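You operate a simulated robot arm through the tools that you are given. There is no shell and no other tool. Be economical: measure what you need, move in short steps, check, and stop when the job is done.

Carry out the task below with a simulated robot arm. There is one attempt and no reset: what you move stays moved.

TASK
Put one of the small pink cans from the top of the long steel bench on top of the pink can there.
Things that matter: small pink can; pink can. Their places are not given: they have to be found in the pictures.

It is judged by the outcome, as a careful person would: the job done as asked, and still so three seconds after it is handed in. It fails if anything else is knocked over, pushed out of place, dropped, spilled or broken.

THE ROBOT
A 6-joint arm with a two-finger parallel gripper, fixed in place. Base frame: the origin is at the foot of the arm, x ahead of it, y to its left, z up; the work surface is at about z = 0. Lengths are in m, angles in rad, forces in N, time in s.
With the tool pointing down near the work surface it reaches from about 0.14 to 0.58 m from the base axis. Its first joint turns from -1.152 to 1.152 rad. Payload 2.1 kg.
Tool frame: the origin (TCP) lies between the finger pads and is the grasp point; the fingertips stand 0.03 m ahead of it; z points along the fingers, y is the line along which they close. The gripper opens to 0.094 m. The fingers are 0.028 m wide and 0.01 m thick; the gripper's body (0.05 by 0.096 m) begins 0.055 m behind the TCP.
Orientation is that of the tool frame in the base frame, as a unit quaternion [x, y, z, w]. With the fingers straight down and closing along the base's y, the tool's x points along the base's -x, its y along +y and its z along -z.

THE INTERFACE
- The arm moves only by the tool drive_tool. Its argument "motion" is a list of rows, each a list of 5 numbers: the gripper command, from -1 (fully open) to 1 (shut), values between in proportion, then the shift along the tool's x, y, z in m, then the turn about the tool's z in rad. In form: [[fingers, x, y, z, yaw], ...]. A call has 1 to 12 rows; each row shifts and turns the commanded pose from where the row before left it, along the tool's axes as they then stand. A row lasts 0.2 s, in which the tool goes at most 0.05 m and 0.15 rad; a call with a longer step from one row to the next is refused whole, and so is a gripper value outside its range. A pose out of reach is approached as far as the arm can. The call stops where the force on the tool passes 40 N (or 10 N more than at its start, if that is more) or the arm is blocked; 0.2 s more then pass. The fingers move at their own pace (about 0.072 m/s each) and stop on an object; they squeeze with about 27 N. The grip force told is the motor's: it shows also when the fingers shut on nothing. Time passes only in rows, and 0.2 s behind the last, so rows that do not move let the fingers close. It gives the time, the measured TCP pose, the force on the tool (base axes), the opening and the grip force at its end, in the units of the frame above (readings bear some noise).
- Cameras (640 x 400 px; columns grow to the right, rows downward): "scene" is fixed at [0.0581, -0.3689, 0.4977]; the picture's right is [0.77, -0.63, 0.00], its down [-0.28, -0.34, -0.90] and it looks along [0.57, 0.69, -0.44] (base axes); focal length 214 px, centre (320, 200). "wrist" rides on the gripper at [-0.037, 0, -0.058] in the tool frame; the picture's right is [0.00, -1.00, 0.00], its down [0.97, 0.00, -0.24] and it looks along [0.24, 0.00, 0.97] (tool axes); focal length 218 px, centre (320, 200).
- capture(camera): a new picture of that camera. No time passes.
- measure_at(camera, pixels): for up to 12 pixels [column, row] of the newest picture of that camera ("zoom" is the newest enlarged one), the place [x, y, z] in the base frame of the surface seen there, good to about 0.002 m. No time passes.
- enlarge(camera, box): a new picture of the part [left, top, right, bottom] of that camera's present view, enlarged. No time passes.
- sign_off(): hands the job in; it is judged then, once.

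Work in short steps. Measure before you move; look again where a grasp or a placing could have gone wrong, and mend it. You have 60 turns and 16 pictures in all, the two below and enlarged ones among them. Open the gripper and draw the arm clear of the work before you hand the job in, unless the task says otherwise; then end with one line.

The tools are called after "Emit:" as a command line: name --pt "numbers of a row" for each row, then --argument value for the rest, lists and objects as JSON in quotes. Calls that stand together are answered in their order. drive_tool: Moves the arm, as the interface text tells. Its arguments: {"type":"object","properties":{"motion":{"type":"array"}},"required":["motion"]} The other tools are called the same way: capture (camera) takes a picture; measure_at (camera, pixels) gives the place of the surface under pixels of a picture; enlarge (camera, box) takes an enlarged picture of a part of a camera's view; sign_off () hands the job in.

At the start:

```text
t: 0.0
tcp_pos: [0.2767, -0.0694, 0.4675]
ee_rot: [0.0, 1.0, 0.0, 0.0]
ft_force: [0.0, 0.1, 0.0]
grip_width: 0.094
grasp_force: 0.0
```

scene: 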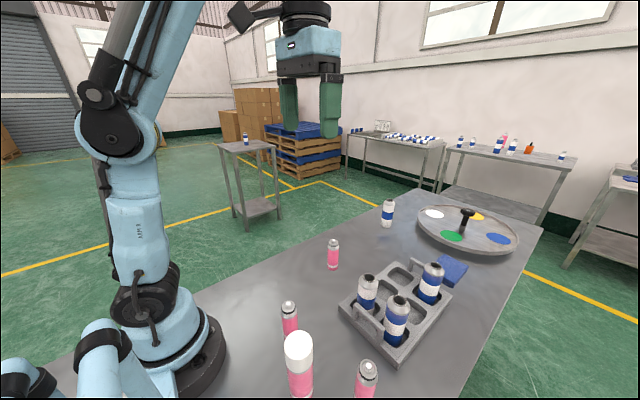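
wrist: 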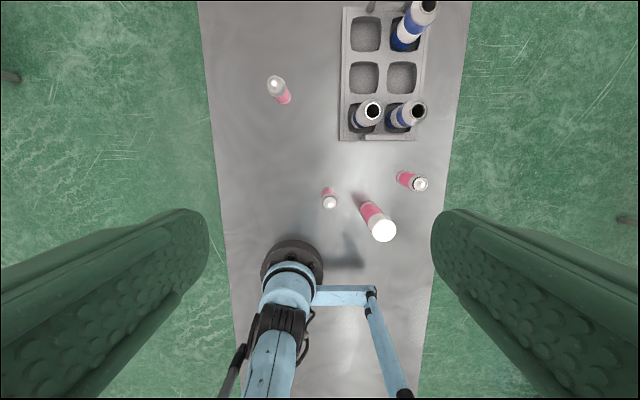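

The pictures show three small pink cans, at scene (332,252), (289,315) and (366,378), and a larger pink can with a white top at (299,365). I'll enlarge that area and measure the tops.

Emit:
enlarge --camera "scene" --box '[240, 220, 480, 400]'

Emit:
measure_at --camera "wrist" --pixels '[[383, 230], [372, 215], [330, 202], [329, 190], [420, 184], [405, 177], [275, 84], [284, 98], [300, 180]]'

Emit:
measure_at --camera "scene" --pixels '[[333, 242], [333, 255], [333, 267], [289, 306], [290, 320], [299, 345], [300, 380], [366, 367], [365, 385]]'

```text
2.22 times, centred on (360, 310) of scene
```

zoom: 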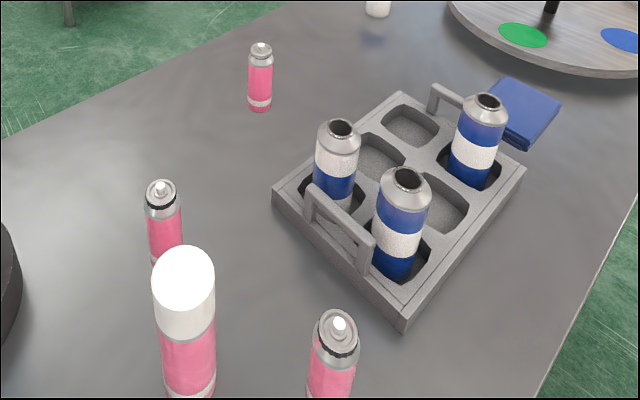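

```text
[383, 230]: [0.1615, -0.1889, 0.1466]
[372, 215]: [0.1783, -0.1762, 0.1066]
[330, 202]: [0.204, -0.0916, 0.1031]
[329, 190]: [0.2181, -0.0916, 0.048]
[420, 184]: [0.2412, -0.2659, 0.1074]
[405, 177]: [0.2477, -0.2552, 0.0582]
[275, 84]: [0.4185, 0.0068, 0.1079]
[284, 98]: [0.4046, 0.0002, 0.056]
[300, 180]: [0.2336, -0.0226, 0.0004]
```

```text
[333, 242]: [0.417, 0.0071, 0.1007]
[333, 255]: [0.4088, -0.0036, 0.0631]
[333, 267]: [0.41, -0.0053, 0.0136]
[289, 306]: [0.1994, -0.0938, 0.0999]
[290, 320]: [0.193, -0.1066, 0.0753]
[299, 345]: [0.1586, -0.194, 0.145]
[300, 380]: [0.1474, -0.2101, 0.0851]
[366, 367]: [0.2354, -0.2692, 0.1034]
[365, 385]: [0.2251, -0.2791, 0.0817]
```

The small can at about (0.415, 0.004) stands clear of everything else, so I'll use that one. The pink can's cap is at about (0.16, -0.19) with its top at z≈0.147. I'll move above the small can with the fingers open.

Emit:
drive_tool --pt "-1 -0.0277 0.0147 0.032 0" --pt "-1 -0.0277 0.0147 0.032 0" --pt "-1 -0.0277 0.0147 0.032 0" --pt "-1 -0.0277 0.0147 0.032 0" --pt "-1 -0.0277 0.0147 0.032 0" --pt "-1 0 0 0 0"

Emit:
capture --camera "wrist"

```text
t: 1.4
tcp_pos: [0.4144, 0.0059, 0.3054]
ee_rot: [0.0, 1.0, 0.001, -0.001]
ft_force: [0.0, -0.6, 0.3]
grip_width: 0.094
grasp_force: 0.0
```

```text
12 pictures are left
```

wrist: 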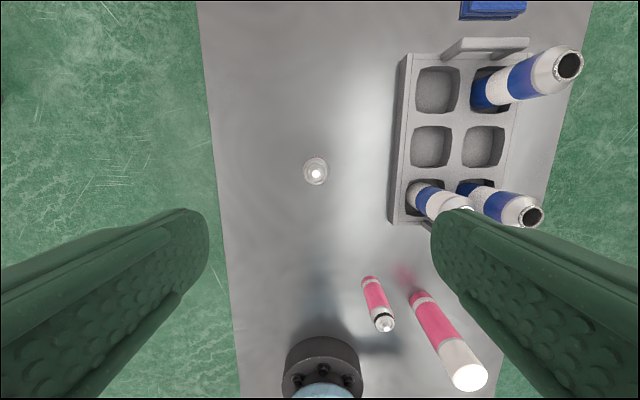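

The can is seen almost end-on at (316,172). I'll measure its nozzle and shoulder rim, and the pink can's cap at (470,376).

Emit:
measure_at --camera "wrist" --pixels '[[316, 173], [306, 171], [326, 171], [316, 161], [316, 182], [470, 376], [456, 378], [484, 376], [470, 366], [470, 387]]'

```text
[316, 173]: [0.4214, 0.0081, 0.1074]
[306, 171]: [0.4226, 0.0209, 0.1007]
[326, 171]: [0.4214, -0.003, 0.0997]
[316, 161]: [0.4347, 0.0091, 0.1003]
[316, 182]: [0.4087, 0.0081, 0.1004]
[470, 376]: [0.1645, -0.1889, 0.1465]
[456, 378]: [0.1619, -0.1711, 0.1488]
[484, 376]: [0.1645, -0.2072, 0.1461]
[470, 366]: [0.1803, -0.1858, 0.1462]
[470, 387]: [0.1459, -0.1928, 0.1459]
```

The can axis is at about (0.4215, 0.009) and its top at 0.108. The cap centre is at about (0.163, -0.189), top z 0.146. I'll align and go down to TCP z≈0.065.

Emit:
drive_tool --pt "-1 -0.0071 0.0031 0.03 0" --pt "-1 0 0 0.04 0" --pt "-1 0 0 0.04 0" --pt "-1 0 0 0.04 0" --pt "-1 0 0 0.035 0" --pt "-1 0 0 0.03 0" --pt "-1 0 0 0.025 0" --pt "-1 0 0 0 0"

Emit:
enlarge --camera "scene" --box '[240, 170, 440, 295]'

```text
t: 3.2
tcp_pos: [0.422, 0.0071, 0.0654]
ee_rot: [0.0, 1.0, 0.0, 0.0]
ft_force: [-0.4, 0.6, -0.3]
grip_width: 0.0941
grasp_force: 0.1
```

```text
3.20 times, centred on (340, 232) of scene
```

zoom: 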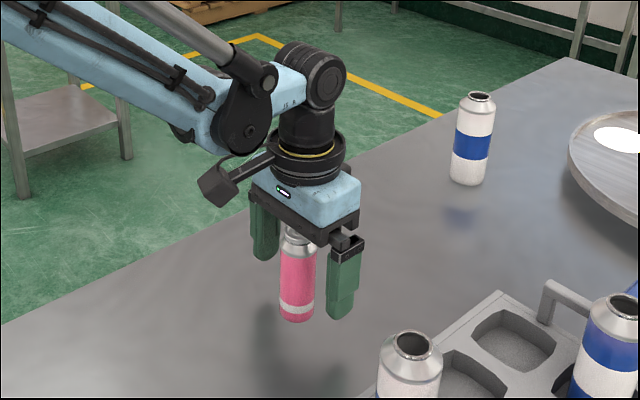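

The can is between the fingers. I'll close them.

Emit:
drive_tool --pt "0.2 0 0 0 0" --pt "0.3 0 0 0 0" --pt "1 0 0 0 0" --pt "1 0 0 0 0" --pt "1 0 0 0 0" --pt "1 0 0 0 0"

```text
t: 4.6
tcp_pos: [0.4214, 0.0062, 0.064]
ee_rot: [-0.001, 1.0, 0.0, 0.001]
ft_force: [0.3, -0.1, 1.3]
grip_width: 0.0338
grasp_force: 26.6
```

The fingers hold at 0.034 m with 26.6 N. I'll lift straight up.

Emit:
drive_tool --pt "1 0 0 -0.015 0" --pt "1 0 0 -0.035 0" --pt "1 0 0 -0.045 0" --pt "1 0 0 -0.045 0" --pt "1 0 0 -0.045 0" --pt "1 0 0 -0.035 0" --pt "1 0 0 -0.02 0" --pt "1 0 0 0 0"

Emit:
capture --camera "wrist"

```text
t: 6.4
tcp_pos: [0.4234, 0.0059, 0.3067]
ee_rot: [-0.001, 1.0, 0.001, 0.0]
ft_force: [-0.4, -0.4, -0.5]
grip_width: 0.0338
grasp_force: 27.0
```

```text
10 pictures are left
```

wrist: 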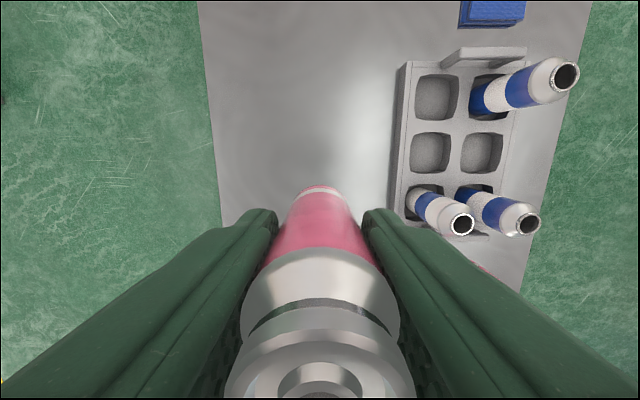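

The can is held upright. I'll carry it at this height to above the pink can.

Emit:
drive_tool --pt "1 0.013 -0.0098 0 0" --pt "1 0.026 -0.0197 0 0" --pt "1 0.034 -0.026 0 0" --pt "1 0.034 -0.026 0 0" --pt "1 0.034 -0.026 0 0" --pt "1 0.034 -0.026 0 0" --pt "1 0.034 -0.026 0 0" --pt "1 0.026 -0.0197 0 0" --pt "1 0.016 -0.0118 0 0" --pt "1 0.008 -0.005 0 0" --pt "1 0 0 0 0" --pt "1 0 0 0 0"

Emit:
capture --camera "scene"

Emit:
capture --camera "wrist"

```text
t: 9.0
tcp_pos: [0.1622, -0.1901, 0.3061]
ee_rot: [0.0, 1.0, 0.0, 0.001]
ft_force: [-0.3, -0.1, -0.1]
grip_width: 0.0335
grasp_force: 26.6
```

```text
9 pictures are left
```

scene: 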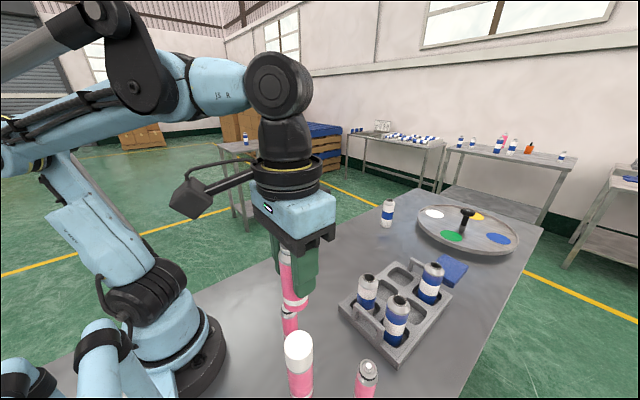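

```text
8 pictures are left
```

wrist: 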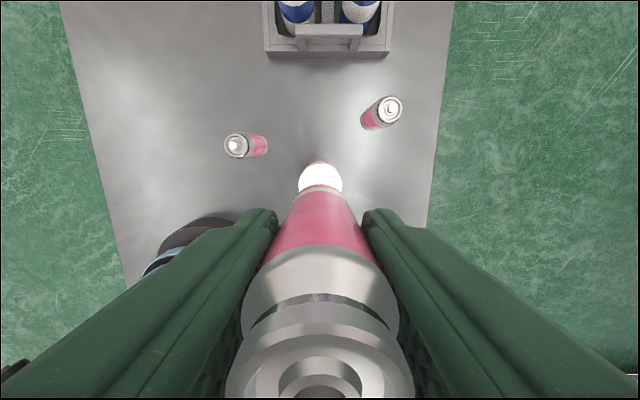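

The small can hangs above the cap. I'll enlarge the scene view to fix the cap's centre and the held can's position more exactly.

Emit:
enlarge --camera "scene" --box '[240, 240, 360, 400]'

Emit:
measure_at --camera "wrist" --pixels '[[301, 178], [341, 178], [321, 166], [321, 182], [321, 192], [321, 230], [304, 184], [338, 184]]'

Emit:
measure_at --camera "scene" --pixels '[[298, 345], [287, 345], [310, 345], [298, 336], [298, 354], [298, 300], [292, 285]]'

```text
2.50 times, centred on (300, 320) of scene
```

zoom: 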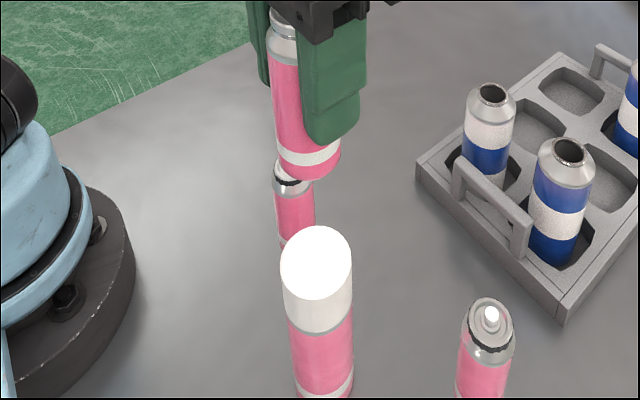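

```text
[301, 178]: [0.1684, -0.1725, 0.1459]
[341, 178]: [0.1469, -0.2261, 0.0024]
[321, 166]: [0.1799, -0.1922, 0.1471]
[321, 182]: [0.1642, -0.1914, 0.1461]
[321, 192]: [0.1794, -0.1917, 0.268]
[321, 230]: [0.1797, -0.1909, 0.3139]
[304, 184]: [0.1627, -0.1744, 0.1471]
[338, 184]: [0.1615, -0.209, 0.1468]
```

```text
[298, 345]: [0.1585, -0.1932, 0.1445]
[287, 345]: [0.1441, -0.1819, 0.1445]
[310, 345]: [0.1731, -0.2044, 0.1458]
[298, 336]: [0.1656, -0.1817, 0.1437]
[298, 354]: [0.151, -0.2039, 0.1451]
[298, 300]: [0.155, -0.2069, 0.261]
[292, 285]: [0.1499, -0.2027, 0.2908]
```

Emit:
measure_at --camera "zoom" --pixels '[[316, 262], [283, 258], [349, 262], [316, 228], [316, 296], [292, 236], [340, 236], [292, 290], [340, 290]]'

Emit:
measure_at --camera "wrist" --pixels '[[321, 164], [300, 182], [341, 182], [310, 166], [332, 166]]'

```text
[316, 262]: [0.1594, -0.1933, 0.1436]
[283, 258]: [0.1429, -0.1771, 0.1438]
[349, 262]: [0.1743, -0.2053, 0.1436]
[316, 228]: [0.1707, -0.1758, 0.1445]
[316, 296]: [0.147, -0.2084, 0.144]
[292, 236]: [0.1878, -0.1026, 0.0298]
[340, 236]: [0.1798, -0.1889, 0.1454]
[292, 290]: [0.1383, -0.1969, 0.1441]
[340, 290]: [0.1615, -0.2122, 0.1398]
```

```text
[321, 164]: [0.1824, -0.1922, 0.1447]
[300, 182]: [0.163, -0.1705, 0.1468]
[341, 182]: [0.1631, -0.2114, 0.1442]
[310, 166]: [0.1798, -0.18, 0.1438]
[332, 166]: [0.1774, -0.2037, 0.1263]
```

The cap centre is at about (0.160, -0.192), top z ≈0.145, and the held can is centred on the TCP. I'll correct by 2 mm and lower to just above the cap.

Emit:
drive_tool --pt "1 0.002 -0.0015 0.02 0" --pt "1 0 0 0.03 0" --pt "1 0 0 0.025 0" --pt "1 0 0 0.01 0" --pt "1 0 0 0 0" --pt "1 0 0 0 0"

Emit:
enlarge --camera "scene" --box '[240, 270, 360, 400]'

```text
t: 10.4
tcp_pos: [0.1615, -0.1904, 0.222]
ee_rot: [0.0, 1.0, -0.001, 0.001]
ft_force: [0.5, 0.1, -0.7]
grip_width: 0.0336
grasp_force: 26.5
```

```text
3.08 times, centred on (300, 335) of scene
```

zoom: 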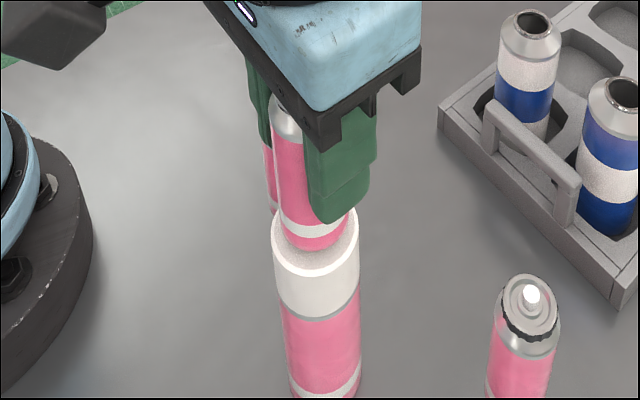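

The can is well centred over the cap, about 10 mm above it. I'll lower it in small steps.

Emit:
drive_tool --pt "1 0 0 0.004 0" --pt "1 0 0 0.003 0" --pt "1 0 0 0.001 0" --pt "1 0 0 0 0"

```text
t: 11.4
tcp_pos: [0.1609, -0.1914, 0.2129]
ee_rot: [0.0, 1.0, 0.0, -0.001]
ft_force: [0.3, 1.1, -1.0]
grip_width: 0.0339
grasp_force: 26.8
```

Emit:
drive_tool --pt "1 0 0 0.001 0" --pt "1 0 0 0.001 0" --pt "1 0 0 0 0"

Emit:
enlarge --camera "scene" --box '[240, 270, 360, 400]'

```text
t: 12.2
tcp_pos: [0.1617, -0.1908, 0.2111]
ee_rot: [0.0, 1.0, 0.0, 0.0]
ft_force: [-0.8, -0.1, 18.8]
grip_width: 0.034
grasp_force: 27.1
```

```text
3.08 times, centred on (300, 335) of scene
```

zoom: 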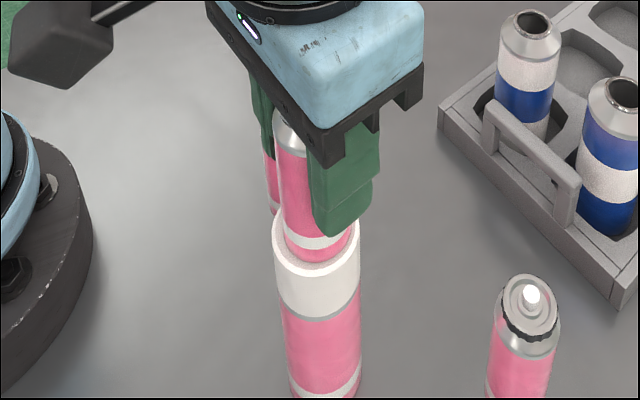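

The 18.8 N upward force shows the can has landed. I'll take off a little pressure and open slowly.

Emit:
drive_tool --pt "1 0 0 -0.0008 0" --pt "1 0 0 0 0" --pt "0.25 0 0 0 0" --pt "0.2 0 0 0 0" --pt "0.1 0 0 0 0" --pt "-0.2 0 0 0 0" --pt "-0.6 0 0 0 0" --pt "-1 0 0 0 0" --pt "-1 0 0 0 0"

Emit:
enlarge --camera "scene" --box '[240, 270, 360, 400]'

```text
t: 14.2
tcp_pos: [0.1623, -0.1905, 0.2133]
ee_rot: [0.0, 1.0, 0.0, -0.001]
ft_force: [-0.2, 0.5, -0.9]
grip_width: 0.094
grasp_force: 0.1
```

```text
3.08 times, centred on (300, 335) of scene
```

zoom: 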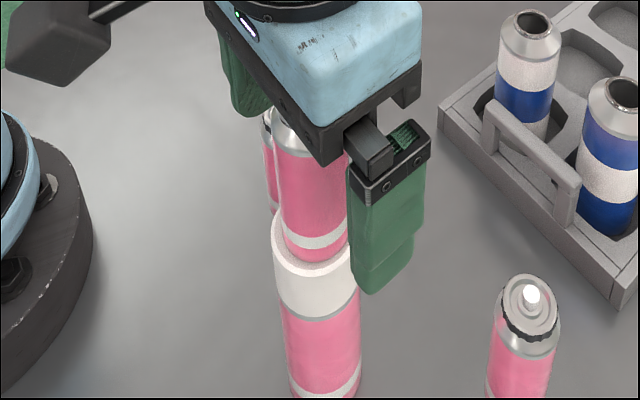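

The can stands on its own on the cap. I'll raise the gripper straight up and clear.

Emit:
drive_tool --pt "-1 0 0 -0.015 0" --pt "-1 0 0 -0.03 0" --pt "-1 0 0 -0.035 0" --pt "-1 0 0 -0.035 0" --pt "-1 0 0 -0.035 0" --pt "-1 0 0 -0.02 0" --pt "-1 -0.03 0.03 0 0" --pt "-1 -0.03 0.03 0 0" --pt "-1 -0.03 0.03 0 0" --pt "-1 0 0 0 0"

Emit:
capture --camera "scene"

```text
t: 16.4
tcp_pos: [0.2508, -0.1005, 0.3827]
ee_rot: [0.0, 1.0, 0.0, 0.0]
ft_force: [0.2, -0.6, -0.2]
grip_width: 0.0939
grasp_force: 0.0
```

```text
3 pictures are left
```

scene: 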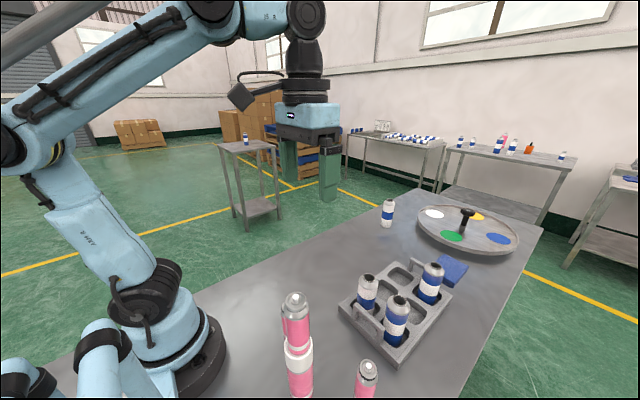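

The small can stands upright on the pink can at (296,320). The arm is clear and nothing else has moved, so I'll hand it in.

Emit:
sign_off

```text
The job is handed in.
```

One small pink can now stands upright on top of the pink can; the gripper is open and the arm is clear.
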